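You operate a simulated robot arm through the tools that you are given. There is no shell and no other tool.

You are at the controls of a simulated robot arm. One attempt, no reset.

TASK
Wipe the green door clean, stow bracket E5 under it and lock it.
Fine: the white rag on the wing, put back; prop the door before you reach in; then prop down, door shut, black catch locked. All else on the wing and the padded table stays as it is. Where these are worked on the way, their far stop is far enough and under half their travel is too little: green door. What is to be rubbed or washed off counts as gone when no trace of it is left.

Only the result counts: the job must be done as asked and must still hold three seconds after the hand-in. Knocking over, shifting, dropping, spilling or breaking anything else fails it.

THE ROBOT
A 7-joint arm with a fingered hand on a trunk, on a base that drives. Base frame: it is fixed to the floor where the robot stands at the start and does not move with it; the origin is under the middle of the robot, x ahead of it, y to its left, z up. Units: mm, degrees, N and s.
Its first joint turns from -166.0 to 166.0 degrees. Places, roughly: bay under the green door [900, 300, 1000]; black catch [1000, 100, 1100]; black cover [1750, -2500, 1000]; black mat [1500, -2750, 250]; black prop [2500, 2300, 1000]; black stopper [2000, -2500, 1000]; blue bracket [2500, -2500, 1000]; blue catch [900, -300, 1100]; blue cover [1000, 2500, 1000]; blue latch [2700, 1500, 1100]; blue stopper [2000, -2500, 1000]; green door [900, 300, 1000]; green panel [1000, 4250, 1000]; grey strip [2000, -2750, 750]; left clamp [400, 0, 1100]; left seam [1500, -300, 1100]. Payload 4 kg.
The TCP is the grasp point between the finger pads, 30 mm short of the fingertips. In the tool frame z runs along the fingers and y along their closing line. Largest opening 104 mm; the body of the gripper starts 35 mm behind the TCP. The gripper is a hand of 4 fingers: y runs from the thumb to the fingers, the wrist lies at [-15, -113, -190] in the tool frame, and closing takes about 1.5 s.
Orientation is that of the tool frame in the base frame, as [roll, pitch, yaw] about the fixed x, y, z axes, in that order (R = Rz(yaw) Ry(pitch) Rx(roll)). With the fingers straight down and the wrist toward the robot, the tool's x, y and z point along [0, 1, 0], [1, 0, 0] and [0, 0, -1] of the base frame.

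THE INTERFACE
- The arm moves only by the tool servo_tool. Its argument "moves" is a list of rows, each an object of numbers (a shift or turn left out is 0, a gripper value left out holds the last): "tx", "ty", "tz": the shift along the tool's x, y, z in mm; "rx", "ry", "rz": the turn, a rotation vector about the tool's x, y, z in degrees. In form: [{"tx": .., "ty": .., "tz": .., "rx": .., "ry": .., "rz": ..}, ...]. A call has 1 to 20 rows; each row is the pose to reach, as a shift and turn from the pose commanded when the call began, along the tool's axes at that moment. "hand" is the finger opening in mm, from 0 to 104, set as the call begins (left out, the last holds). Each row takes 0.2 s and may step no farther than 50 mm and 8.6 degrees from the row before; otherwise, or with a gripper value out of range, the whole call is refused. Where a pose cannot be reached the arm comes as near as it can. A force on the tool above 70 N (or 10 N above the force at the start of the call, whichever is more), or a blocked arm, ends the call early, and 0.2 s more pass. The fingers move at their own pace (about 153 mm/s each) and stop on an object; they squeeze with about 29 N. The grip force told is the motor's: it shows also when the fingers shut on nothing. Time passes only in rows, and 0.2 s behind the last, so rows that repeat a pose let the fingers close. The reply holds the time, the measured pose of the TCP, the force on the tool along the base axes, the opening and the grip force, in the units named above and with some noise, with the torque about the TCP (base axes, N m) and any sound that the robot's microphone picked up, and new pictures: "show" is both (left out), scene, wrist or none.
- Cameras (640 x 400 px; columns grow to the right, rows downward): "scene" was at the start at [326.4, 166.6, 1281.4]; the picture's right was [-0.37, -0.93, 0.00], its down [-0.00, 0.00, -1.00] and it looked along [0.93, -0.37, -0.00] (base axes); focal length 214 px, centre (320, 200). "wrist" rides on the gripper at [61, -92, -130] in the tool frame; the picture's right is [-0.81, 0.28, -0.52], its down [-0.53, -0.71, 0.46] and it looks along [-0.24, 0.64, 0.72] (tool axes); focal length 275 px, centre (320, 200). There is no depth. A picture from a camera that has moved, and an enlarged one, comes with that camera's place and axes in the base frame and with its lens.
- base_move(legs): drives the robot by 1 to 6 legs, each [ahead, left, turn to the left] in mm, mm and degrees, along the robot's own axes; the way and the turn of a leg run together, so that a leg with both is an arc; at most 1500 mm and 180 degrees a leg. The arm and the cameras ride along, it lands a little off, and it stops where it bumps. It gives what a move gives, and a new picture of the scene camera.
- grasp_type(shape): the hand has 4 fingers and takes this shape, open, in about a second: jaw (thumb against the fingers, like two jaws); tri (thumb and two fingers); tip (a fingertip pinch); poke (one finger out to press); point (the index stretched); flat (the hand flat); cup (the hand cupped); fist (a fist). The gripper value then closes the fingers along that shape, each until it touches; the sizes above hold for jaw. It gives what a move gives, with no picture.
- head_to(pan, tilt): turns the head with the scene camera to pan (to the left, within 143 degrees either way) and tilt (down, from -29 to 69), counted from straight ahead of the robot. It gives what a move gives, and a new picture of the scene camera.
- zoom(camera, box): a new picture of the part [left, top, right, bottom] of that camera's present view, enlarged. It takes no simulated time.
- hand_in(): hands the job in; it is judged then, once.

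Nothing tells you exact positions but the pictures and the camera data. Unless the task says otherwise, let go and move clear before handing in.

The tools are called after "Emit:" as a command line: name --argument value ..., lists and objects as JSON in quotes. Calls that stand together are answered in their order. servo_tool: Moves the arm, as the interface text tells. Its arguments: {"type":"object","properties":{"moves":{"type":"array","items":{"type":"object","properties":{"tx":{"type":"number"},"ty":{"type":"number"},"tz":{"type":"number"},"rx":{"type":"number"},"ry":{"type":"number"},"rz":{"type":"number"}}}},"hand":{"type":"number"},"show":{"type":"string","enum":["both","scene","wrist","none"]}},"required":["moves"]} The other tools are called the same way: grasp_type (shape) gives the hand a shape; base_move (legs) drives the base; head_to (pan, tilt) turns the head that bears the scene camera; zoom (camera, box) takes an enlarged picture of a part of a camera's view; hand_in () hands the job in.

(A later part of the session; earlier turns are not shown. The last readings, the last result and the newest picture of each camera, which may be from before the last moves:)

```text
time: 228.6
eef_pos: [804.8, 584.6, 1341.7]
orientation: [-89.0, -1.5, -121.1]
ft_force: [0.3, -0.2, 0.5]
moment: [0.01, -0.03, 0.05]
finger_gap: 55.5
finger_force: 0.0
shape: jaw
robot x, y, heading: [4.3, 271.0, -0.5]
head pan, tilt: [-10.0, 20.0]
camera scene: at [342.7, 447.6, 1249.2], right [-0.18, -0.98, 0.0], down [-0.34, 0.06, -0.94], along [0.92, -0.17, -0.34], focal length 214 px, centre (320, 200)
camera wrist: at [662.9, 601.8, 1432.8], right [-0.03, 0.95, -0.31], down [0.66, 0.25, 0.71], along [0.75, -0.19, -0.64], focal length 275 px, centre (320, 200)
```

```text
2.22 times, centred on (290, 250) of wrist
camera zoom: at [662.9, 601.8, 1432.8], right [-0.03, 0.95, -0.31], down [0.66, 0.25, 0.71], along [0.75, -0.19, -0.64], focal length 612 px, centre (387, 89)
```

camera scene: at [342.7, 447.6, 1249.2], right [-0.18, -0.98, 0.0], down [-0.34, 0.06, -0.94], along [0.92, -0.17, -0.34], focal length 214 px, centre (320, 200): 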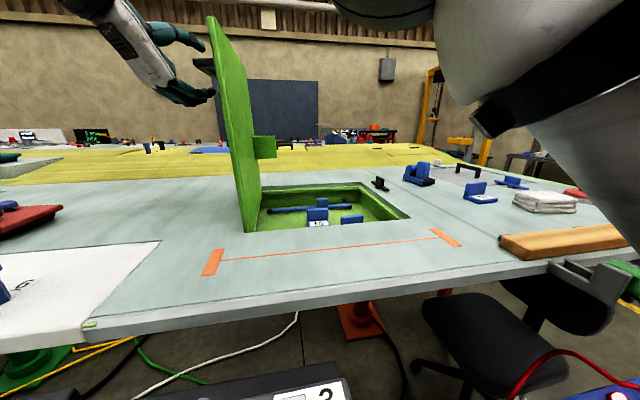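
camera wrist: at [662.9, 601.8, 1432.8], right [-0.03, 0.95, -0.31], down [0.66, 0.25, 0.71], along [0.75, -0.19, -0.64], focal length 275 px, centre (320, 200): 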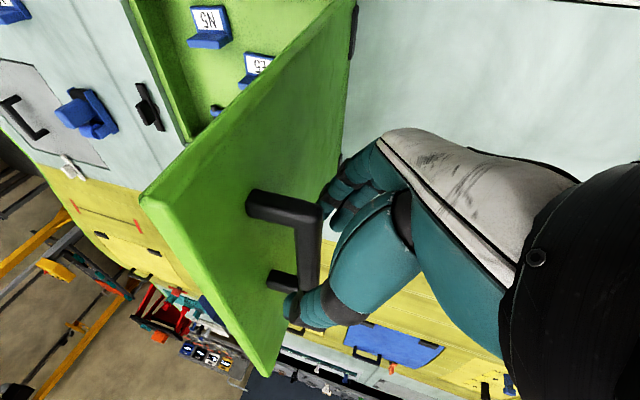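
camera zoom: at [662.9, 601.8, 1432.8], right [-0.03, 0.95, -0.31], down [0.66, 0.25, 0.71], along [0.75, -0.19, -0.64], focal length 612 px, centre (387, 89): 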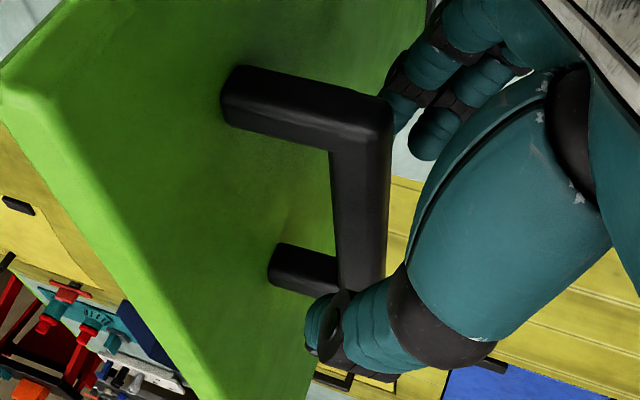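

The bar is between thumb and fingers. Closing on the handle.

Emit:
servo_tool --hand 0 --moves '[{"tz": 0}, {"tz": 0}, {"tz": 0}, {"tz": 0}, {"tz": 0}, {"tz": 0}, {"tz": 0}]' --show "wrist"

Emit:
zoom --camera "scene" --box '[120, 0, 280, 110]'

```text
time: 230.2
eef_pos: [806.1, 584.0, 1342.1]
orientation: [-89.0, -1.5, -121.0]
ft_force: [3.6, 0.3, 5.4]
moment: [0.01, -0.05, 0.07]
finger_gap: 7.2
finger_force: 28.6
shape: jaw
robot x, y, heading: [6.9, 268.8, -0.4]
head pan, tilt: [-10.0, 20.0]
camera wrist: at [662.8, 601.8, 1432.9], right [-0.03, 0.95, -0.31], down [0.66, 0.25, 0.71], along [0.75, -0.19, -0.64], focal length 275 px, centre (320, 200)
```

wrist: 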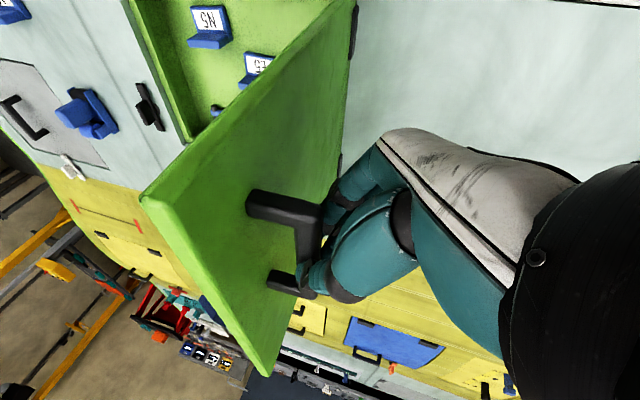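

```text
3.64 times, centred on (200, 55) of scene
camera zoom: at [342.8, 447.6, 1249.2], right [-0.18, -0.98, 0.0], down [-0.34, 0.06, -0.94], along [0.92, -0.17, -0.34], focal length 780 px, centre (756, 727)
```

zoom: 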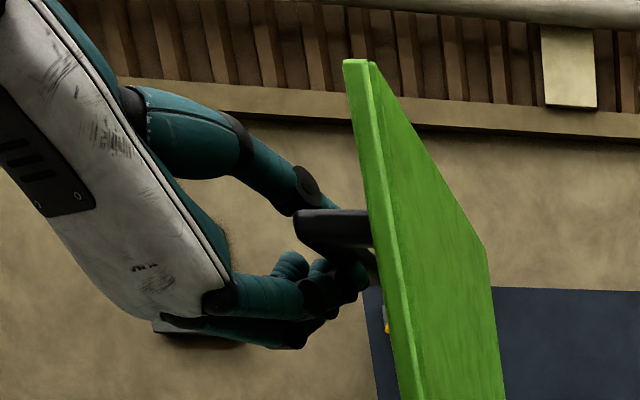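

The handle is gripped. I swing the door back over the vertical and down along the arc, first 20°.

Emit:
servo_tool --moves '[{"tx": 11.4, "ty": -1.9, "tz": 6.8, "rx": -1.29, "rz": 2.14}, {"tx": 22.7, "ty": -3.5, "tz": 13.6, "rx": -2.57, "rz": 4.29}, {"tx": 34.2, "ty": -4.1, "tz": 20.5, "rx": -3.86, "rz": 6.43}, {"tx": 45.7, "ty": -4.5, "tz": 27.4, "rx": -5.15, "rz": 8.57}, {"tx": 57.1, "ty": -4, "tz": 34.3, "rx": -6.44, "rz": 10.7}, {"tx": 68.5, "ty": -3.3, "tz": 41.1, "rx": -7.73, "rz": 12.86}, {"tx": 79.9, "ty": -1.7, "tz": 47.9, "rx": -9, "rz": 15}, {"tx": 91.3, "ty": 0.2, "tz": 54.7, "rx": -10.3, "rz": 17.14}, {"tx": 91.3, "ty": 0.2, "tz": 54.7, "rx": -10.3, "rz": 17.14}]' --show "both"

```text
time: 232.2
eef_pos: [806.0, 478.6, 1345.8]
orientation: [-99.5, 15.5, -122.4]
ft_force: [3.3, -2.9, 11.1]
moment: [-0.02, -0.24, -0.01]
finger_gap: 7.1
finger_force: 29.0
shape: jaw
robot x, y, heading: [10.4, 266.1, -0.6]
head pan, tilt: [-10.0, 20.0]
camera scene: at [342.6, 447.3, 1249.3], right [-0.18, -0.98, 0.0], down [-0.34, 0.06, -0.94], along [0.92, -0.17, -0.34], focal length 214 px, centre (320, 200)
camera wrist: at [662.5, 462.9, 1436.4], right [-0.03, 1.0, 0.04], down [0.66, -0.01, 0.75], along [0.75, 0.04, -0.66], focal length 275 px, centre (320, 200)
```

scene: 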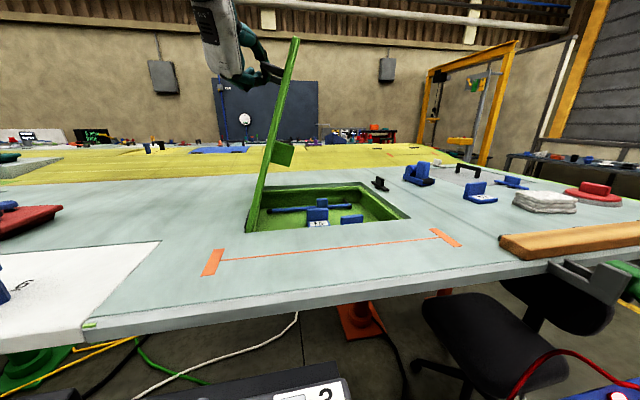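
wrist: 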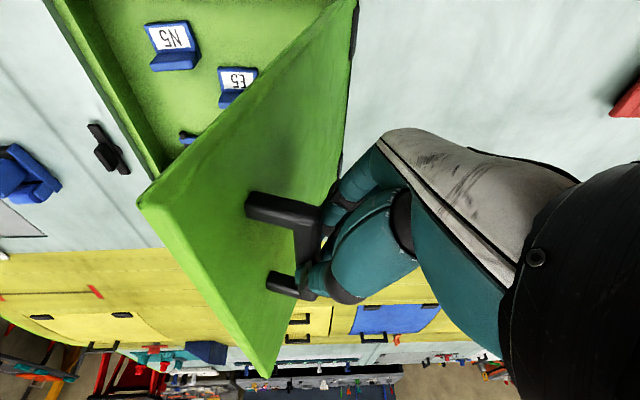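

Smooth. Another 20° with the same pattern.

Emit:
servo_tool --moves '[{"tx": 11.4, "ty": -1.9, "tz": 6.8, "rx": -1.29, "rz": 2.14}, {"tx": 22.7, "ty": -3.5, "tz": 13.6, "rx": -2.57, "rz": 4.29}, {"tx": 34.2, "ty": -4.1, "tz": 20.5, "rx": -3.86, "rz": 6.43}, {"tx": 45.7, "ty": -4.5, "tz": 27.4, "rx": -5.15, "rz": 8.57}, {"tx": 57.1, "ty": -4, "tz": 34.3, "rx": -6.44, "rz": 10.7}, {"tx": 68.5, "ty": -3.3, "tz": 41.1, "rx": -7.73, "rz": 12.86}, {"tx": 79.9, "ty": -1.7, "tz": 47.9, "rx": -9, "rz": 15}, {"tx": 91.3, "ty": 0.2, "tz": 54.7, "rx": -10.3, "rz": 17.14}, {"tx": 91.3, "ty": 0.2, "tz": 54.7, "rx": -10.3, "rz": 17.14}]' --show "both"

```text
time: 234.2
eef_pos: [804.6, 376.7, 1311.0]
orientation: [-111.9, 32.0, -127.3]
ft_force: [15.8, -7.8, 10.1]
moment: [-0.04, -0.29, 0.01]
finger_gap: 6.4
finger_force: 29.3
shape: jaw
robot x, y, heading: [4.3, 266.9, -0.9]
head pan, tilt: [-10.0, 20.0]
camera scene: at [343.2, 447.1, 1249.1], right [-0.18, -0.98, 0.0], down [-0.34, 0.06, -0.94], along [0.92, -0.17, -0.34], focal length 214 px, centre (320, 200)
camera wrist: at [661.2, 332.3, 1392.3], right [-0.03, 0.93, 0.38], down [0.66, -0.27, 0.7], along [0.75, 0.27, -0.61], focal length 275 px, centre (320, 200)
```

scene: 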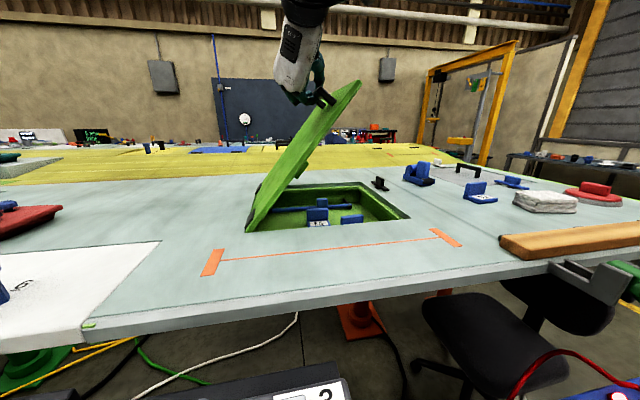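
wrist: 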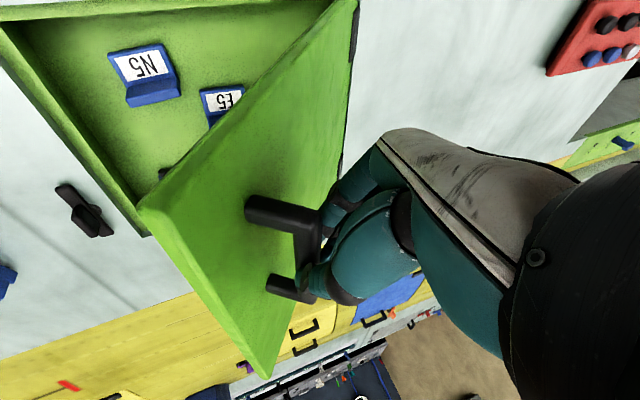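

Half way down. I continue without re-pivoting, correcting 2–3 mm outward to relieve the side load.

Emit:
servo_tool --moves '[{"tx": 10.9, "ty": -3.4, "tz": 7.8, "rx": -1.29, "rz": 2.14}, {"tx": 21.7, "ty": -6, "tz": 15.3, "rx": -2.57, "rz": 4.29}, {"tx": 33.2, "ty": -6.6, "tz": 22.2, "rx": -3.86, "rz": 6.43}, {"tx": 44.7, "ty": -7, "tz": 29.1, "rx": -5.15, "rz": 8.57}, {"tx": 56.1, "ty": -6.5, "tz": 36, "rx": -6.44, "rz": 10.7}, {"tx": 67.5, "ty": -5.8, "tz": 42.8, "rx": -7.73, "rz": 12.86}, {"tx": 78.9, "ty": -4.2, "tz": 49.6, "rx": -9, "rz": 15}, {"tx": 90.3, "ty": -2.3, "tz": 56.4, "rx": -10.3, "rz": 17.14}, {"tx": 90.3, "ty": -2.3, "tz": 56.4, "rx": -10.3, "rz": 17.14}]' --show "both"

```text
time: 236.2
eef_pos: [806.8, 291.6, 1246.4]
orientation: [-129.5, 46.7, -138.6]
ft_force: [-8.9, -2.3, -1.4]
moment: [0.08, 0.22, -0.03]
finger_gap: 7.6
finger_force: 28.7
shape: jaw
robot x, y, heading: [6.4, 267.1, -0.4]
head pan, tilt: [-10.0, 20.0]
camera scene: at [342.4, 447.5, 1249.3], right [-0.18, -0.98, 0.0], down [-0.34, 0.06, -0.94], along [0.92, -0.17, -0.34], focal length 214 px, centre (320, 200)
camera wrist: at [663.4, 221.3, 1308.1], right [-0.03, 0.74, 0.67], down [0.66, -0.49, 0.57], along [0.75, 0.46, -0.48], focal length 275 px, centre (320, 200)
```

scene: 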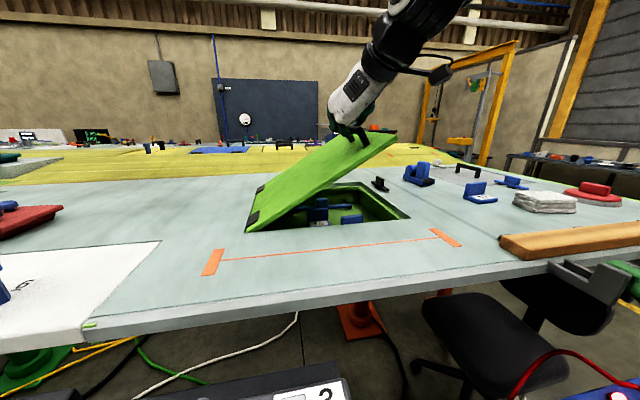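
wrist: 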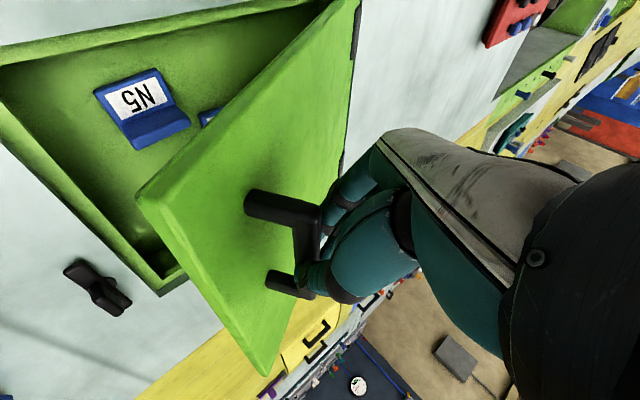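

Low forces, about 32° left. I continue another 20°.

Emit:
servo_tool --moves '[{"tx": 11.7, "ty": -1.9, "tz": 6.3, "rx": -1.29, "rz": 2.14}, {"tx": 23.2, "ty": -3.5, "tz": 12.8, "rx": -2.57, "rz": 4.29}, {"tx": 34.7, "ty": -4.1, "tz": 19.7, "rx": -3.86, "rz": 6.43}, {"tx": 46.2, "ty": -4.5, "tz": 26.6, "rx": -5.15, "rz": 8.57}, {"tx": 57.6, "ty": -4, "tz": 33.5, "rx": -6.44, "rz": 10.7}, {"tx": 69, "ty": -3.3, "tz": 40.3, "rx": -7.73, "rz": 12.86}, {"tx": 80.4, "ty": -1.7, "tz": 47.1, "rx": -9, "rz": 15}, {"tx": 91.8, "ty": 0.2, "tz": 53.9, "rx": -10.3, "rz": 17.14}, {"tx": 91.8, "ty": 0.2, "tz": 53.9, "rx": -10.3, "rz": 17.14}]' --show "both"

Emit:
zoom --camera "scene" --box '[220, 100, 440, 240]'

```text
time: 238.2
eef_pos: [806.2, 246.0, 1189.5]
orientation: [-148.3, 56.2, -153.3]
ft_force: [7.8, 1.5, -2.2]
moment: [0.14, 0.0, 0.24]
finger_gap: 5.8
finger_force: 28.6
shape: jaw
out of reach, approached as far as the arm can: row 7, 8, 9
robot x, y, heading: [4.7, 269.6, -0.5]
head pan, tilt: [-10.0, 20.0]
camera scene: at [343.3, 447.6, 1249.1], right [-0.18, -0.98, 0.0], down [-0.34, 0.06, -0.94], along [0.92, -0.17, -0.34], focal length 214 px, centre (320, 200)
camera wrist: at [661.4, 162.7, 1227.0], right [-0.04, 0.54, 0.84], down [0.65, -0.62, 0.44], along [0.76, 0.57, -0.33], focal length 275 px, centre (320, 200)
```

scene: 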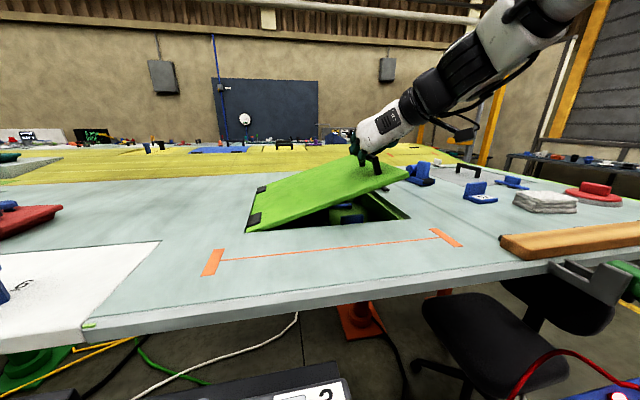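
wrist: 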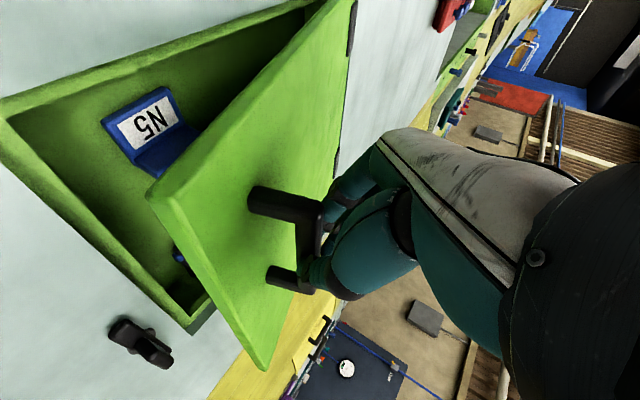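

```text
2.86 times, centred on (330, 170) of scene
camera zoom: at [343.3, 447.6, 1249.1], right [-0.18, -0.98, 0.0], down [-0.34, 0.06, -0.94], along [0.92, -0.17, -0.34], focal length 613 px, centre (291, 286)
```

zoom: 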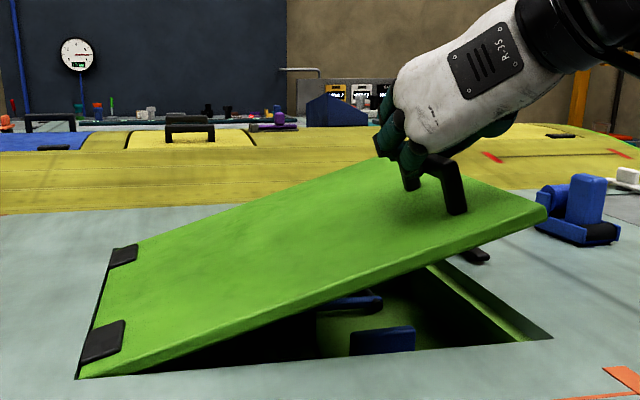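

The arm reached a joint limit at about 19° while still holding the bar. I pivot the hand upright around the bar to relax it, then continue.

Emit:
servo_tool --moves '[{"tx": -1.6, "tz": 0.1, "ry": 5}, {"tx": -3.1, "tz": 0.3, "ry": 10}, {"tx": -4.7, "tz": 0.6, "ry": 15}, {"tx": -6.2, "tz": 1.1, "ry": 20}, {"tx": -7.6, "tz": 1.7, "ry": 25}, {"tx": -7.6, "tz": 1.7, "ry": 25}]' --show "both"

Emit:
zoom --camera "scene" --box '[220, 100, 440, 240]'

```text
time: 239.6
eef_pos: [811.0, 246.9, 1193.7]
orientation: [-159.5, 33.5, -168.8]
ft_force: [19.6, 3.2, -3.3]
moment: [0.24, -0.6, 0.36]
finger_gap: 6.3
finger_force: 28.9
shape: jaw
robot x, y, heading: [8.0, 269.9, -0.6]
head pan, tilt: [-10.0, 20.0]
camera scene: at [343.7, 447.7, 1248.9], right [-0.18, -0.98, 0.0], down [-0.34, 0.06, -0.94], along [0.92, -0.17, -0.34], focal length 214 px, centre (320, 200)
camera wrist: at [685.0, 181.3, 1289.7], right [0.37, 0.52, 0.77], down [0.69, -0.71, 0.15], along [0.62, 0.48, -0.62], focal length 275 px, centre (320, 200)
```

scene: 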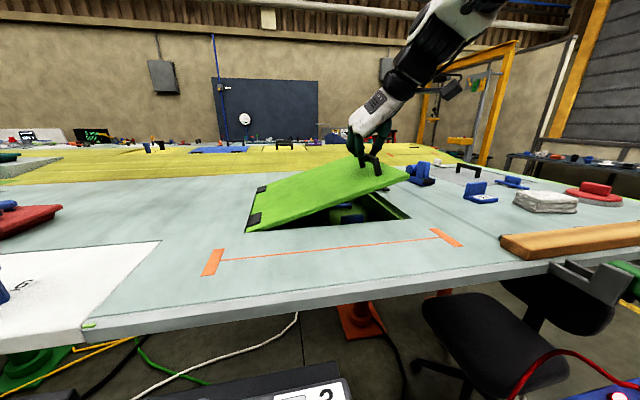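
wrist: 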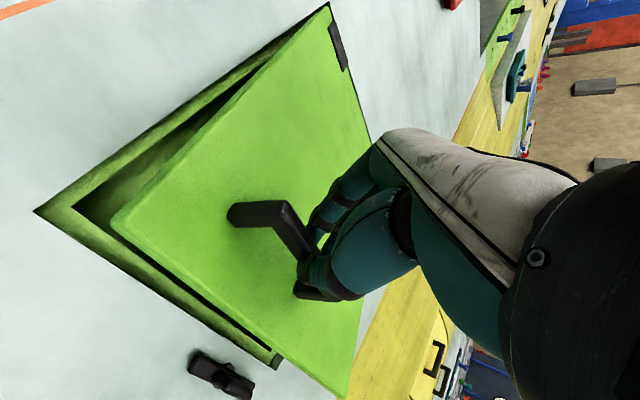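

```text
2.86 times, centred on (330, 170) of scene
camera zoom: at [343.7, 447.7, 1248.9], right [-0.18, -0.98, 0.0], down [-0.34, 0.06, -0.94], along [0.92, -0.17, -0.34], focal length 613 px, centre (291, 286)
```

zoom: 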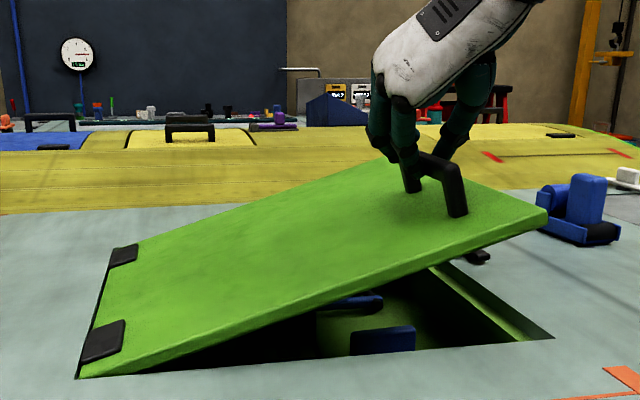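

Still holding. I continue lowering the last part, down to about 4°.

Emit:
servo_tool --moves '[{"tx": 6.6, "ty": -2.5, "tz": 11.8, "rx": -2.05, "rz": 1.44}, {"tx": 13.1, "ty": -4.5, "tz": 23.9, "rx": -4.1, "rz": 2.9}, {"tx": 20.9, "ty": -5.7, "tz": 35.1, "rx": -6.1, "rz": 4.3}, {"tx": 28.8, "ty": -6.6, "tz": 46.2, "rx": -8.2, "rz": 5.75}, {"tx": 36.6, "ty": -6.7, "tz": 57.5, "rx": -10.2, "rz": 7.2}, {"tx": 44.5, "ty": -6.3, "tz": 68.6, "rx": -12.3, "rz": 8.6}, {"tx": 44.5, "ty": -6.3, "tz": 68.6, "rx": -12.3, "rz": 8.6}]' --show "both"

Emit:
zoom --camera "scene" --box '[220, 100, 440, 240]'

```text
time: 241.2
eef_pos: [812.8, 218.3, 1119.6]
orientation: [-177.6, 35.3, -179.0]
ft_force: [-8.0, 0.9, -4.9]
moment: [0.12, -0.02, 0.28]
finger_gap: 7.4
finger_force: 29.0
shape: jaw
robot x, y, heading: [5.6, 270.8, -0.7]
head pan, tilt: [-10.0, 20.0]
camera scene: at [342.4, 447.5, 1249.3], right [-0.18, -0.98, 0.0], down [-0.34, 0.06, -0.94], along [0.92, -0.17, -0.34], focal length 214 px, centre (320, 200)
camera wrist: at [686.8, 129.0, 1193.6], right [0.36, 0.3, 0.88], down [0.69, -0.72, -0.04], along [0.62, 0.62, -0.47], focal length 275 px, centre (320, 200)
```

scene: 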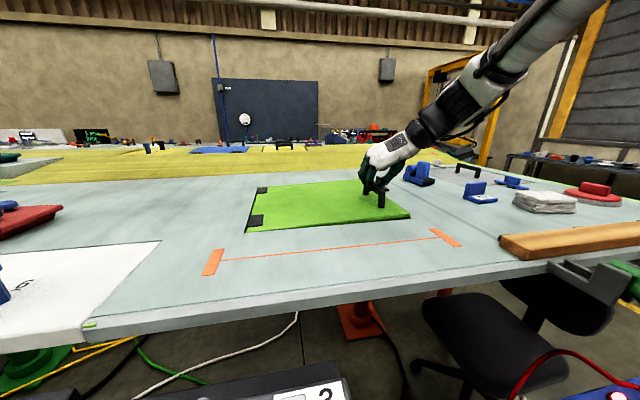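
wrist: 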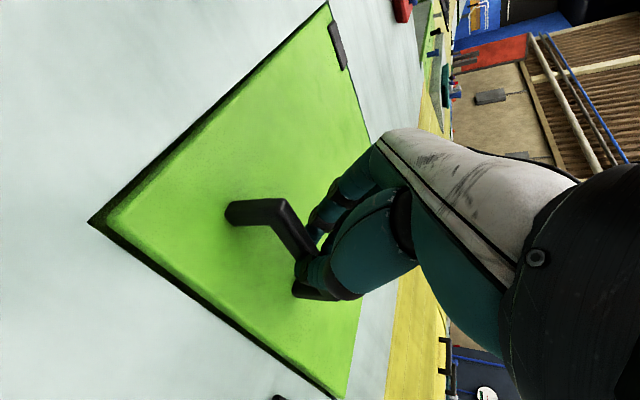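

```text
2.86 times, centred on (330, 170) of scene
camera zoom: at [342.4, 447.5, 1249.3], right [-0.18, -0.98, 0.0], down [-0.34, 0.06, -0.94], along [0.92, -0.17, -0.34], focal length 613 px, centre (291, 286)
```

zoom: 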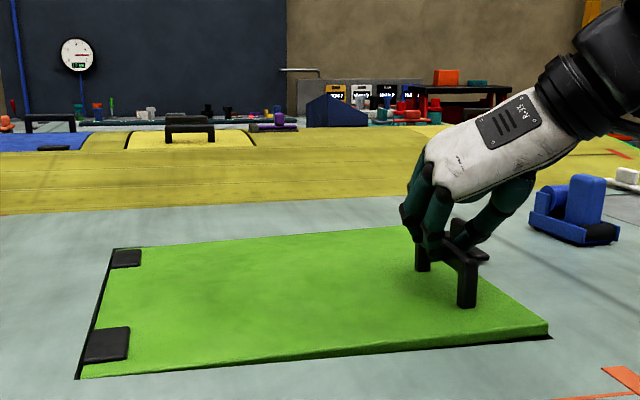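

Almost shut. I lower the last degrees until it seats.

Emit:
servo_tool --moves '[{"tx": 3.1, "ty": -1, "tz": 4.4, "rx": -0.8, "rz": 0.6}, {"tx": 6.2, "ty": -1.9, "tz": 8.8, "rx": -1.6, "rz": 1.2}, {"tx": 9.3, "ty": -2.8, "tz": 13.2, "rx": -2.4, "rz": 1.7}, {"tx": 11, "ty": -3.2, "tz": 15.4, "rx": -2.9, "rz": 2}, {"tx": 12.4, "ty": -3.7, "tz": 17.6, "rx": -3.3, "rz": 2.3}, {"tx": 12.4, "ty": -3.7, "tz": 17.6, "rx": -3.3, "rz": 2.3}]' --show "none"

Emit:
zoom --camera "scene" --box '[220, 100, 440, 240]'

```text
time: 242.6
eef_pos: [812.1, 213.7, 1101.8]
orientation: [177.4, 35.6, 178.2]
ft_force: [-15.5, 6.1, 49.7]
moment: [0.36, -0.53, 0.06]
finger_gap: 10.7
finger_force: 28.9
shape: jaw
robot x, y, heading: [5.8, 269.3, -0.7]
head pan, tilt: [-10.0, 20.0]
```

```text
2.86 times, centred on (330, 170) of scene
camera zoom: at [340.5, 447.9, 1249.8], right [-0.18, -0.98, 0.0], down [-0.33, 0.06, -0.94], along [0.92, -0.17, -0.34], focal length 613 px, centre (291, 286)
```

zoom: 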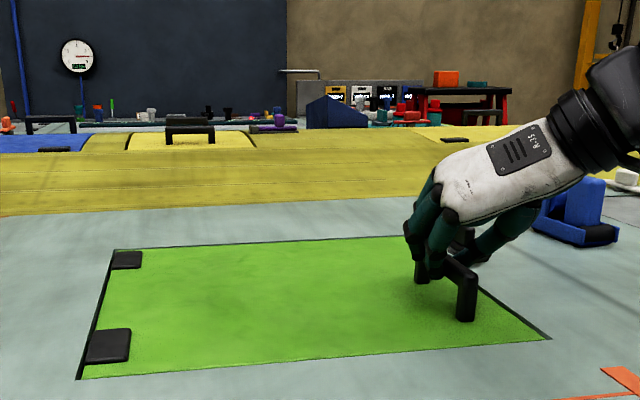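

The door is seated flush. I release the handle and back off.

Emit:
servo_tool --hand 60 --moves '[{"tz": -4}, {"tz": -6}, {"tz": -6}, {"tz": -6}]' --show "none"

Emit:
servo_tool --moves '[{"tz": -25}, {"tz": -60}, {"tz": -100}, {"tz": -140}, {"tz": -140}]' --show "both"

Emit:
zoom --camera "scene" --box '[220, 120, 440, 250]'

```text
time: 243.6
eef_pos: [810.4, 212.5, 1103.3]
orientation: [177.6, 35.2, 178.2]
ft_force: [1.3, -0.6, -0.5]
moment: [-0.03, 0.03, -0.01]
finger_gap: 60.0
finger_force: 0.1
shape: jaw
robot x, y, heading: [7.3, 269.6, -0.7]
head pan, tilt: [-10.0, 20.0]
```

```text
time: 244.8
eef_pos: [726.2, 209.2, 1217.3]
orientation: [177.7, 35.3, 178.3]
ft_force: [0.0, 0.3, -0.5]
moment: [-0.01, -0.02, -0.03]
finger_gap: 59.5
finger_force: 0.0
shape: jaw
robot x, y, heading: [8.5, 269.3, -0.6]
head pan, tilt: [-10.0, 20.0]
camera scene: at [342.8, 447.5, 1249.2], right [-0.18, -0.98, 0.0], down [-0.34, 0.06, -0.94], along [0.92, -0.17, -0.34], focal length 214 px, centre (320, 200)
camera wrist: at [600.2, 114.9, 1285.9], right [0.36, 0.24, 0.9], down [0.69, -0.71, -0.09], along [0.62, 0.66, -0.43], focal length 275 px, centre (320, 200)
```

scene: 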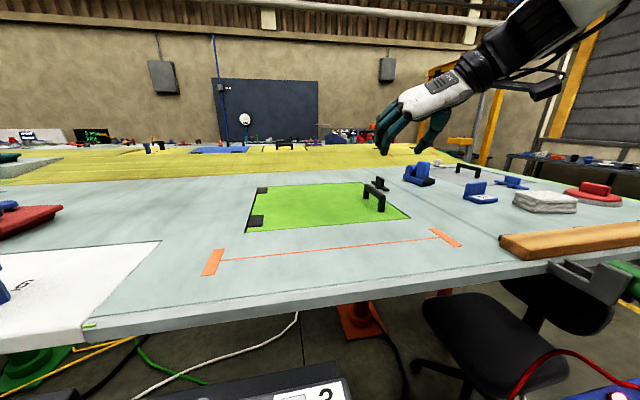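
wrist: 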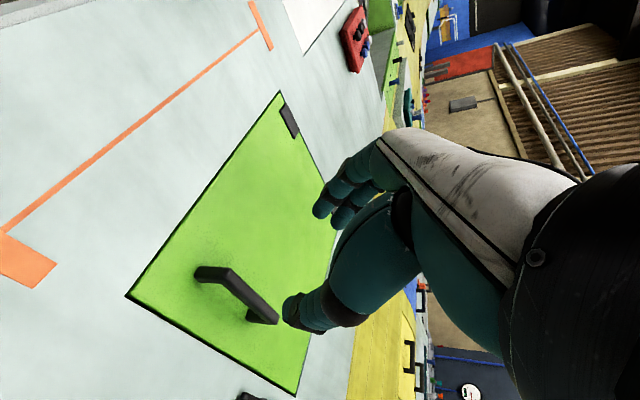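

```text
2.91 times, centred on (330, 185) of scene
camera zoom: at [342.8, 447.5, 1249.2], right [-0.18, -0.98, 0.0], down [-0.34, 0.06, -0.94], along [0.92, -0.17, -0.34], focal length 624 px, centre (291, 244)
```

zoom: 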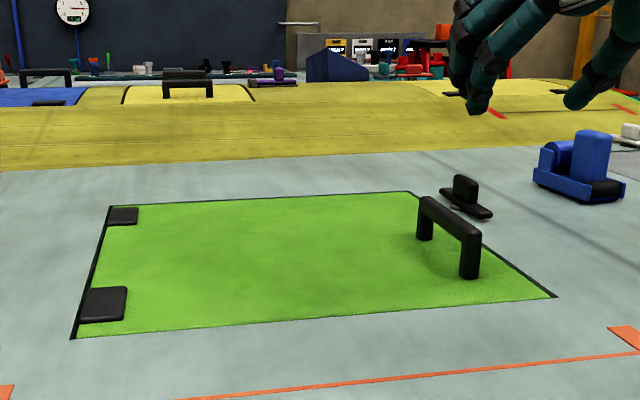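

The door is shut, clean and flush. Last is the black catch: I move the hand so the wrist camera gets a close look at it.

Emit:
servo_tool --moves '[{"tx": -29, "ty": -22, "tz": 17}, {"tx": -57, "ty": -45, "tz": 35}, {"tx": -86, "ty": -68, "tz": 52}, {"tx": -114, "ty": -90, "tz": 69}, {"tx": -143, "ty": -112, "tz": 87}, {"tx": -171, "ty": -135, "tz": 104}, {"tx": -171, "ty": -135, "tz": 104}]' --show "wrist"

Emit:
zoom --camera "wrist" --box '[120, 140, 340, 310]'

Emit:
zoom --camera "scene" --box '[340, 160, 420, 220]'

```text
time: 246.4
eef_pos: [925.5, 74.6, 1229.7]
orientation: [177.5, 35.3, 178.3]
ft_force: [0.7, 0.1, -0.1]
moment: [-0.02, 0.0, 0.01]
finger_gap: 59.7
finger_force: 0.0
shape: jaw
robot x, y, heading: [7.4, 267.7, -0.7]
head pan, tilt: [-10.0, 20.0]
camera wrist: at [799.4, -20.5, 1298.0], right [0.36, 0.24, 0.9], down [0.69, -0.71, -0.09], along [0.62, 0.66, -0.43], focal length 275 px, centre (320, 200)
```

wrist: 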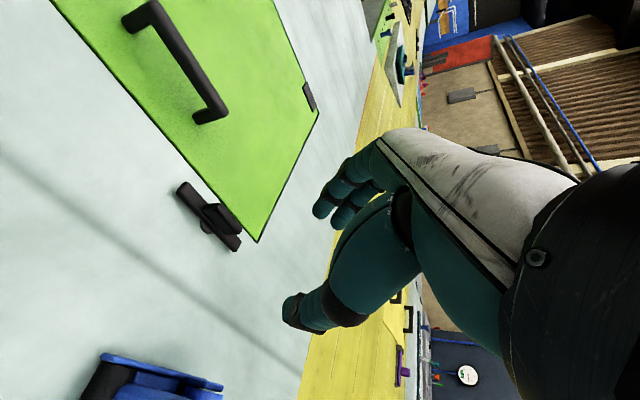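

```text
2.35 times, centred on (230, 225) of wrist
camera zoom: at [799.4, -20.5, 1298.0], right [0.36, 0.24, 0.9], down [0.69, -0.71, -0.09], along [0.62, 0.66, -0.43], focal length 648 px, centre (532, 141)
```

zoom: 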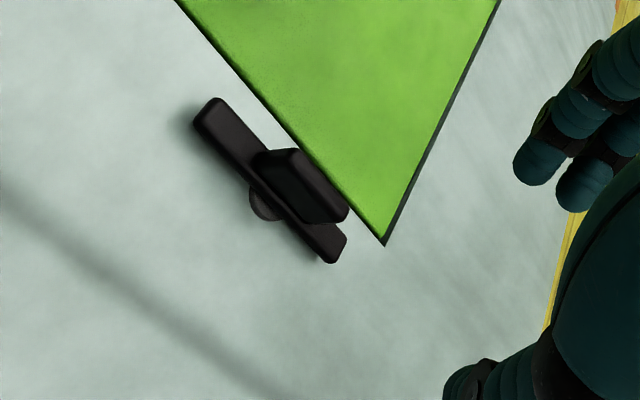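

```text
6.67 times, centred on (380, 190) of scene
camera zoom: at [342.6, 447.5, 1249.2], right [-0.18, -0.98, 0.0], down [-0.34, 0.06, -0.94], along [0.92, -0.17, -0.34], focal length 1430 px, centre (-80, 267)
```

zoom: 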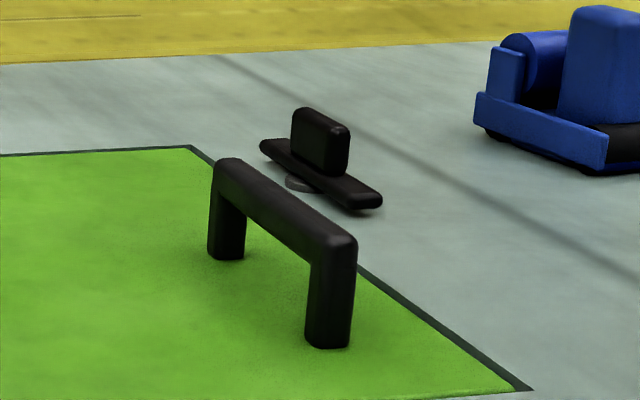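

The catch's fin is at about x 936–976, y≈134, top z≈1090, and it pivots at about (958, 134). I move above it with the closing line across the fin.

Emit:
servo_tool --hand 44 --moves '[{"tx": 6.5, "ty": 14, "tz": 12, "rx": 0.3, "ry": 5.1, "rz": -0.7}, {"tx": 13, "ty": 29, "tz": 25, "rx": 0.5, "ry": 10.2, "rz": -1.4}, {"tx": 19.5, "ty": 43, "tz": 38, "rx": 0.8, "ry": 15.3, "rz": -2.1}, {"tx": 26, "ty": 57.3, "tz": 50.4, "rx": 1, "ry": 20.3, "rz": -2.8}, {"tx": 26, "ty": 57.3, "tz": 50.4, "rx": 1, "ry": 20.3, "rz": -2.8}]' --show "both"

Emit:
zoom --camera "scene" --box '[320, 110, 440, 210]'

Emit:
zoom --camera "wrist" --box '[140, 180, 400, 380]'

```text
time: 247.6
eef_pos: [935.6, 132.0, 1172.7]
orientation: [-179.8, 15.0, -178.2]
ft_force: [-0.3, 0.2, 0.5]
moment: [0.01, -0.03, -0.01]
finger_gap: 44.4
finger_force: 0.1
shape: jaw
robot x, y, heading: [5.6, 268.6, -0.7]
head pan, tilt: [-10.0, 20.0]
camera scene: at [342.7, 447.5, 1249.2], right [-0.18, -0.98, 0.0], down [-0.34, 0.06, -0.94], along [0.92, -0.17, -0.34], focal length 214 px, centre (320, 200)
camera wrist: at [845.4, 36.6, 1282.9], right [0.64, 0.3, 0.71], down [0.65, -0.69, -0.3], along [0.4, 0.66, -0.64], focal length 275 px, centre (320, 200)
```

scene: 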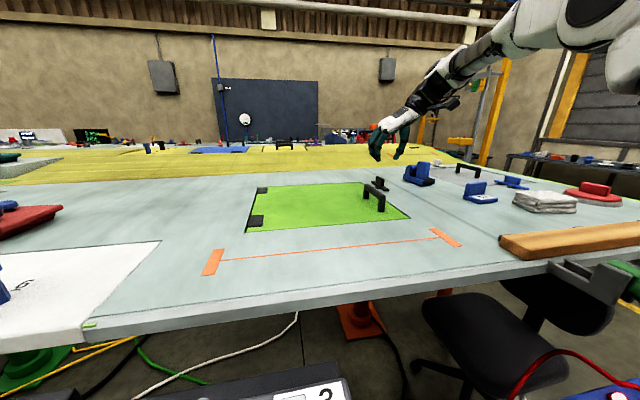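
wrist: 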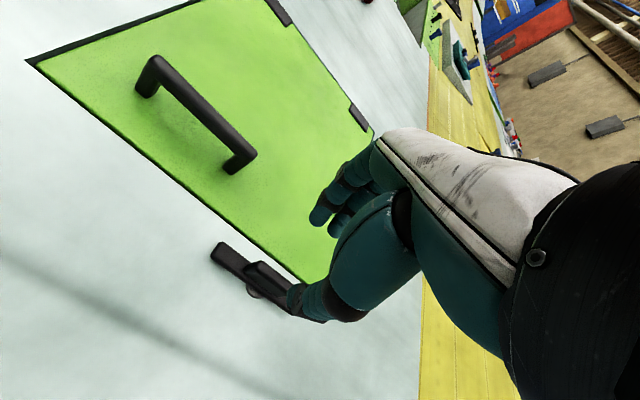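

```text
4.00 times, centred on (380, 160) of scene
camera zoom: at [342.7, 447.5, 1249.2], right [-0.18, -0.98, 0.0], down [-0.34, 0.06, -0.94], along [0.92, -0.17, -0.34], focal length 858 px, centre (80, 360)
```

zoom: 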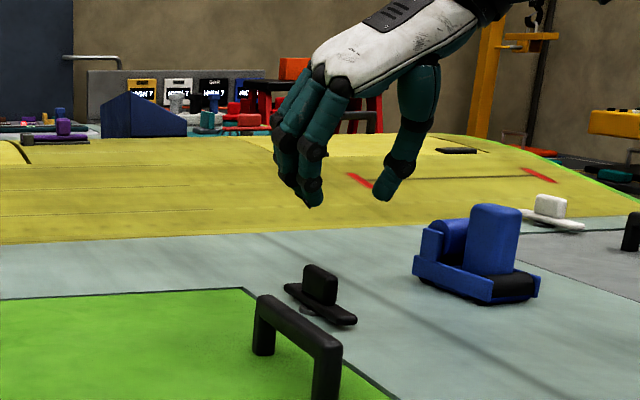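

```text
2.00 times, centred on (270, 280) of wrist
camera zoom: at [845.4, 36.6, 1282.9], right [0.64, 0.3, 0.71], down [0.65, -0.69, -0.3], along [0.4, 0.66, -0.64], focal length 551 px, centre (420, 40)
```

zoom: 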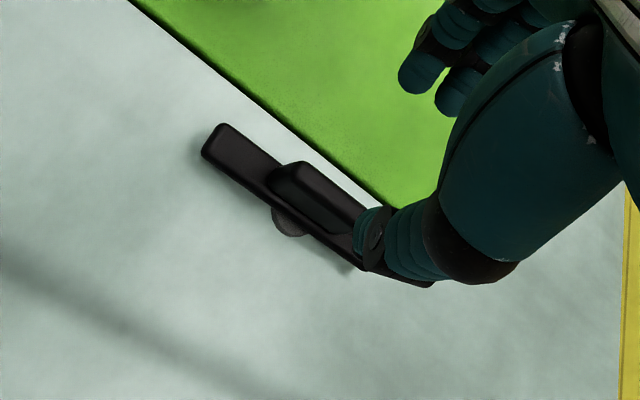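

Lined up. I descend to straddle the fin.

Emit:
servo_tool --moves '[{"tx": 1, "ty": 0.5, "tz": 25}, {"tx": 2, "ty": 1, "tz": 50}, {"tx": 3, "ty": 1.5, "tz": 66}, {"tx": 3.9, "ty": 1.5, "tz": 76}, {"tx": 3.9, "ty": 1.5, "tz": 76}]' --show "both"

Emit:
zoom --camera "scene" --box '[320, 120, 440, 220]'

Emit:
zoom --camera "wrist" --box '[180, 180, 400, 360]'

```text
time: 248.8
eef_pos: [952.1, 133.6, 1098.9]
orientation: [-180.0, 15.0, -178.1]
ft_force: [0.1, 0.3, 0.2]
moment: [0.05, 0.02, 0.03]
finger_gap: 44.2
finger_force: 0.1
shape: jaw
robot x, y, heading: [4.2, 265.4, -0.7]
head pan, tilt: [-10.0, 20.0]
camera scene: at [342.7, 447.5, 1249.2], right [-0.18, -0.98, 0.0], down [-0.34, 0.06, -0.94], along [0.92, -0.17, -0.34], focal length 214 px, centre (320, 200)
camera wrist: at [861.3, 38.4, 1208.4], right [0.64, 0.3, 0.71], down [0.65, -0.69, -0.3], along [0.4, 0.66, -0.64], focal length 275 px, centre (320, 200)
```

scene: 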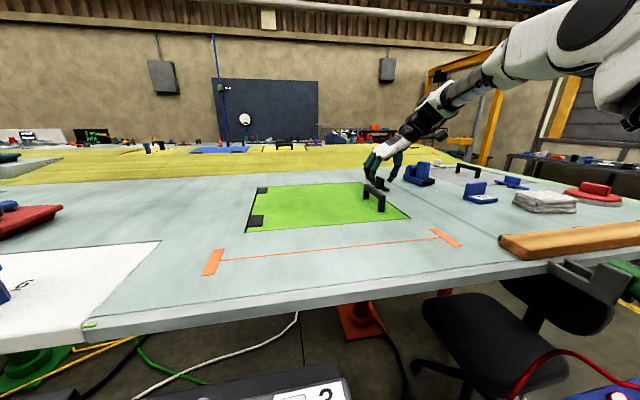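
wrist: 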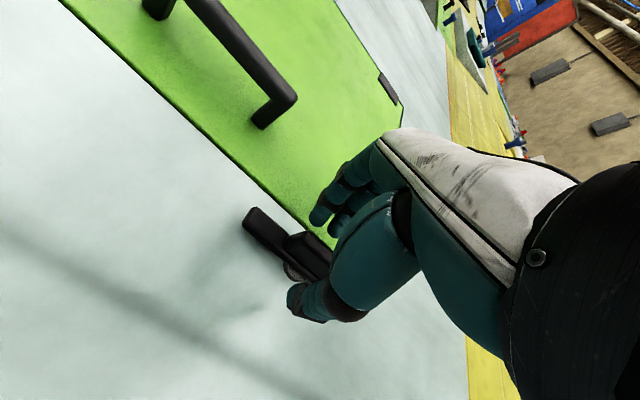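

```text
4.00 times, centred on (380, 170) of scene
camera zoom: at [342.7, 447.5, 1249.2], right [-0.18, -0.98, 0.0], down [-0.34, 0.06, -0.94], along [0.92, -0.17, -0.34], focal length 858 px, centre (80, 320)
```

zoom: 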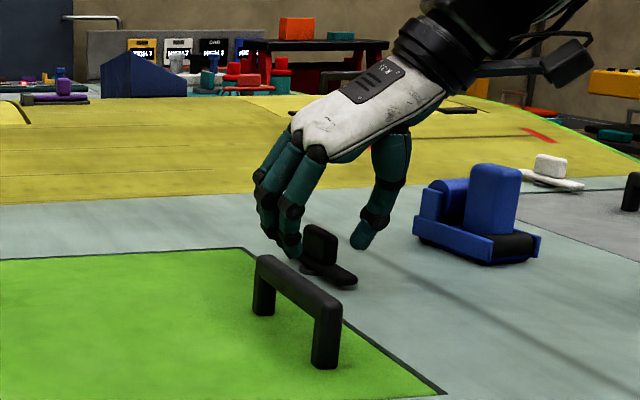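

```text
2.22 times, centred on (290, 270) of wrist
camera zoom: at [861.3, 38.4, 1208.4], right [0.64, 0.3, 0.71], down [0.65, -0.69, -0.3], along [0.4, 0.66, -0.64], focal length 612 px, centre (387, 44)
```

zoom: 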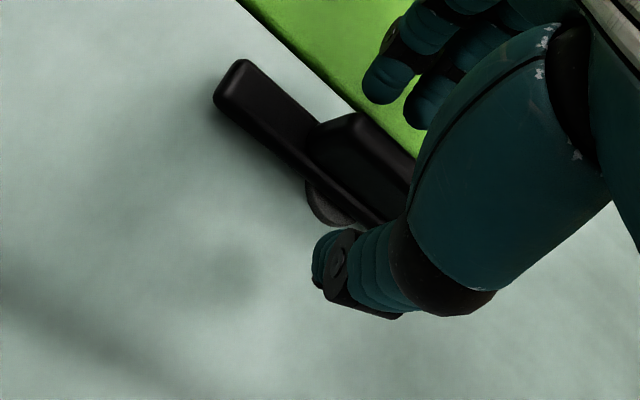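

The fin is between thumb and fingers. Closing.

Emit:
servo_tool --hand 0 --moves '[{"tz": 0}, {"tz": 0}, {"tz": 0}, {"tz": 0}, {"tz": 0}, {"tz": 0}, {"tz": 0}]' --show "wrist"

Emit:
zoom --camera "wrist" --box '[180, 180, 400, 360]'

Emit:
zoom --camera "scene" --box '[320, 120, 440, 220]'

```text
time: 250.4
eef_pos: [951.6, 133.3, 1096.8]
orientation: [-179.9, 15.0, -178.1]
ft_force: [2.0, 0.8, -2.4]
moment: [0.03, -0.03, 0.06]
finger_gap: 6.1
finger_force: 28.8
shape: jaw
robot x, y, heading: [7.5, 267.7, -0.4]
head pan, tilt: [-10.0, 20.0]
camera wrist: at [861.4, 38.4, 1208.4], right [0.64, 0.3, 0.71], down [0.65, -0.69, -0.3], along [0.4, 0.66, -0.64], focal length 275 px, centre (320, 200)
```

wrist: 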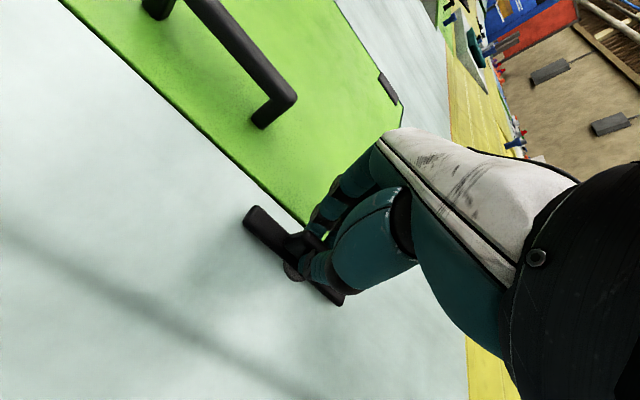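

```text
2.22 times, centred on (290, 270) of wrist
camera zoom: at [861.4, 38.4, 1208.4], right [0.64, 0.3, 0.71], down [0.65, -0.69, -0.3], along [0.4, 0.66, -0.64], focal length 612 px, centre (387, 44)
```

zoom: 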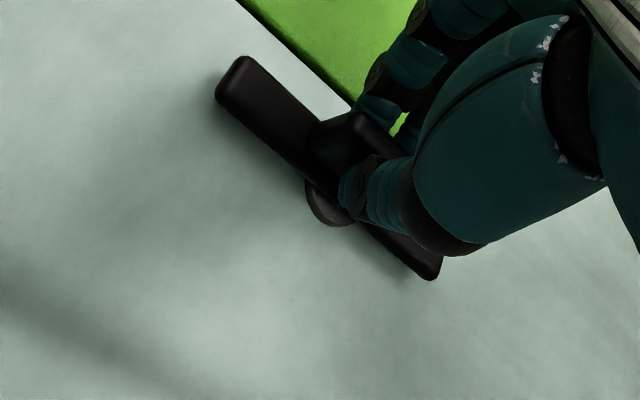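

```text
4.00 times, centred on (380, 170) of scene
camera zoom: at [342.9, 447.5, 1249.1], right [-0.18, -0.98, 0.0], down [-0.34, 0.06, -0.94], along [0.92, -0.17, -0.34], focal length 858 px, centre (80, 320)
```

zoom: 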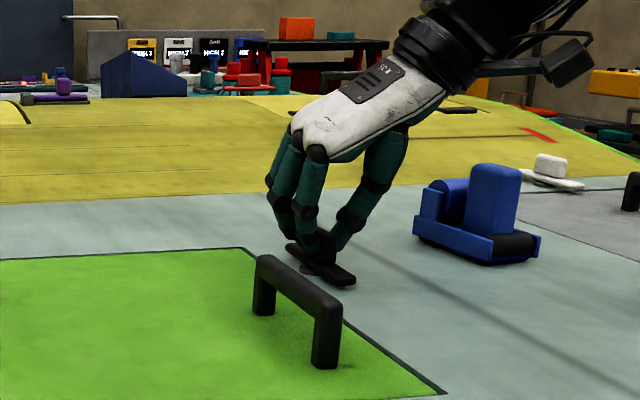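

Gripped. I try turning the catch clockwise (seen from above) by 10° to feel which way it moves.

Emit:
servo_tool --moves '[{"ty": 0.3, "rx": 0.65, "rz": 2.4}, {"ty": 0.6, "rx": 1.3, "rz": 4.8}, {"ty": 1, "rx": 1.95, "rz": 7.2}, {"ty": 1.3, "rx": 2.6, "rz": 9.66}, {"ty": 1.3, "rx": 2.6, "rz": 9.66}]' --show "wrist"

Emit:
zoom --camera "scene" --box '[320, 120, 440, 220]'

```text
time: 251.6
eef_pos: [952.1, 134.9, 1097.7]
orientation: [180.0, 15.1, 171.8]
ft_force: [-0.9, 5.2, 0.6]
moment: [0.17, 0.03, 0.09]
finger_gap: 6.4
finger_force: 28.3
shape: jaw
robot x, y, heading: [5.7, 263.5, -0.6]
head pan, tilt: [-10.0, 20.0]
camera wrist: at [846.6, 57.5, 1208.2], right [0.68, 0.18, 0.71], down [0.52, -0.8, -0.3], along [0.51, 0.58, -0.64], focal length 275 px, centre (320, 200)
```

wrist: 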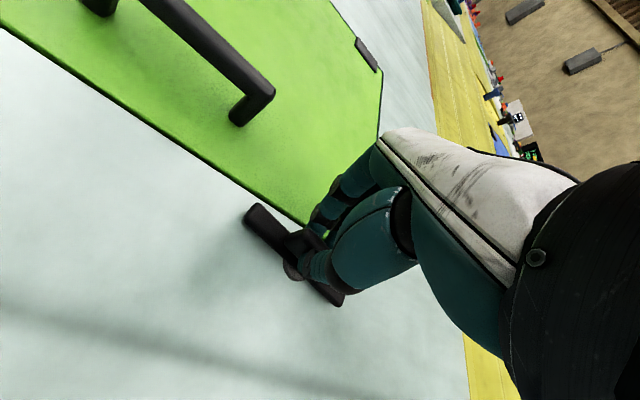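

```text
4.00 times, centred on (380, 170) of scene
camera zoom: at [342.6, 447.9, 1249.2], right [-0.18, -0.98, 0.0], down [-0.34, 0.06, -0.94], along [0.92, -0.17, -0.34], focal length 858 px, centre (80, 320)
```

zoom: 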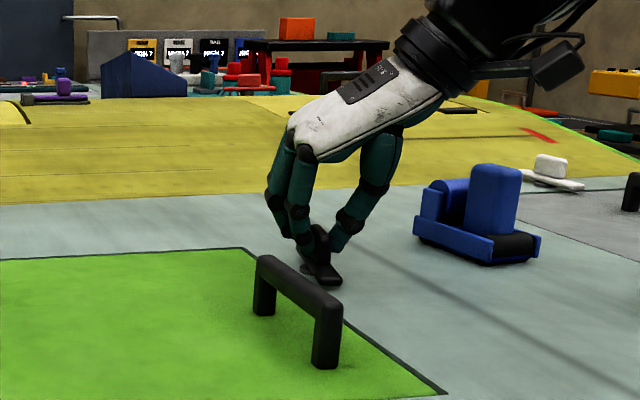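

It turns freely that way. I continue turning to a full 90°, so the bar crosses the door's edge.

Emit:
servo_tool --moves '[{"tx": -0.1, "ty": 0.6, "rx": 1.3, "rz": 4.8}, {"tx": -0.2, "ty": 1.2, "rx": 2.6, "rz": 9.7}, {"tx": -0.4, "ty": 1.9, "tz": 0.1, "rx": 3.9, "rz": 14.5}, {"tx": -0.5, "ty": 2.5, "tz": 0.1, "rx": 5.2, "rz": 19.3}, {"tx": -0.8, "ty": 3.1, "tz": 0.2, "rx": 6.5, "rz": 24.1}, {"tx": -1.2, "ty": 3.6, "tz": 0.3, "rx": 7.8, "rz": 29}, {"tx": -1.5, "ty": 4.2, "tz": 0.4, "rx": 9.1, "rz": 33.8}, {"tx": -1.8, "ty": 4.7, "tz": 0.5, "rx": 10.4, "rz": 38.6}, {"tx": -2.3, "ty": 5.1, "tz": 0.6, "rx": 11.7, "rz": 43.5}, {"tx": -2.8, "ty": 5.5, "tz": 0.7, "rx": 13, "rz": 48.3}, {"tx": -3.3, "ty": 5.9, "tz": 0.9, "rx": 14.2, "rz": 53.1}, {"tx": -3.8, "ty": 6.3, "tz": 1, "rx": 15.5, "rz": 58}, {"tx": -4.4, "ty": 6.5, "tz": 1.1, "rx": 16.8, "rz": 62.8}, {"tx": -5, "ty": 6.7, "tz": 1.3, "rx": 18.1, "rz": 67.6}, {"tx": -5, "ty": 6.7, "tz": 1.3, "rx": 18.1, "rz": 67.6}]' --show "wrist"

Emit:
zoom --camera "scene" --box '[320, 120, 440, 220]'

```text
time: 254.8
eef_pos: [957.8, 141.9, 1097.1]
orientation: [179.9, 15.1, 101.7]
ft_force: [4.1, 21.8, 5.2]
moment: [0.42, -0.17, 0.51]
finger_gap: 7.0
finger_force: 28.4
shape: jaw
robot x, y, heading: [7.5, 266.9, -0.6]
head pan, tilt: [-10.0, 20.0]
camera wrist: at [849.1, 214.4, 1208.5], right [0.4, -0.58, 0.71], down [-0.57, -0.77, -0.3], along [0.72, -0.28, -0.64], focal length 275 px, centre (320, 200)
```

wrist: 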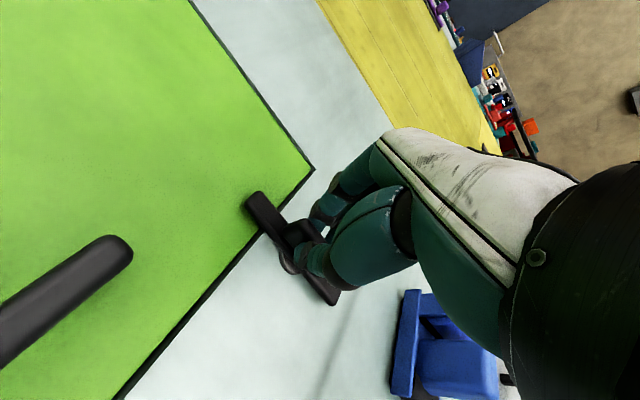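

```text
4.00 times, centred on (380, 170) of scene
camera zoom: at [342.7, 448.6, 1249.0], right [-0.18, -0.98, 0.0], down [-0.34, 0.06, -0.94], along [0.92, -0.17, -0.34], focal length 858 px, centre (80, 320)
```

zoom: 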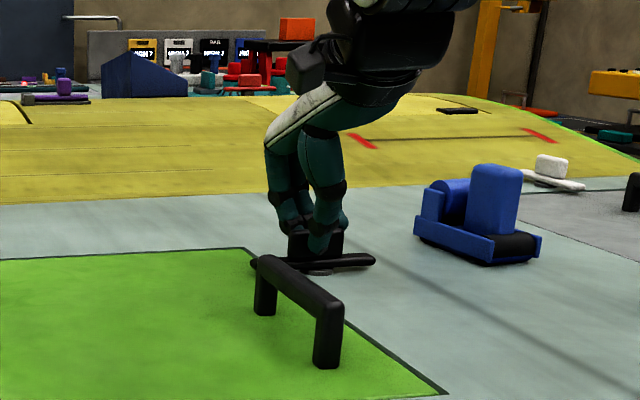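

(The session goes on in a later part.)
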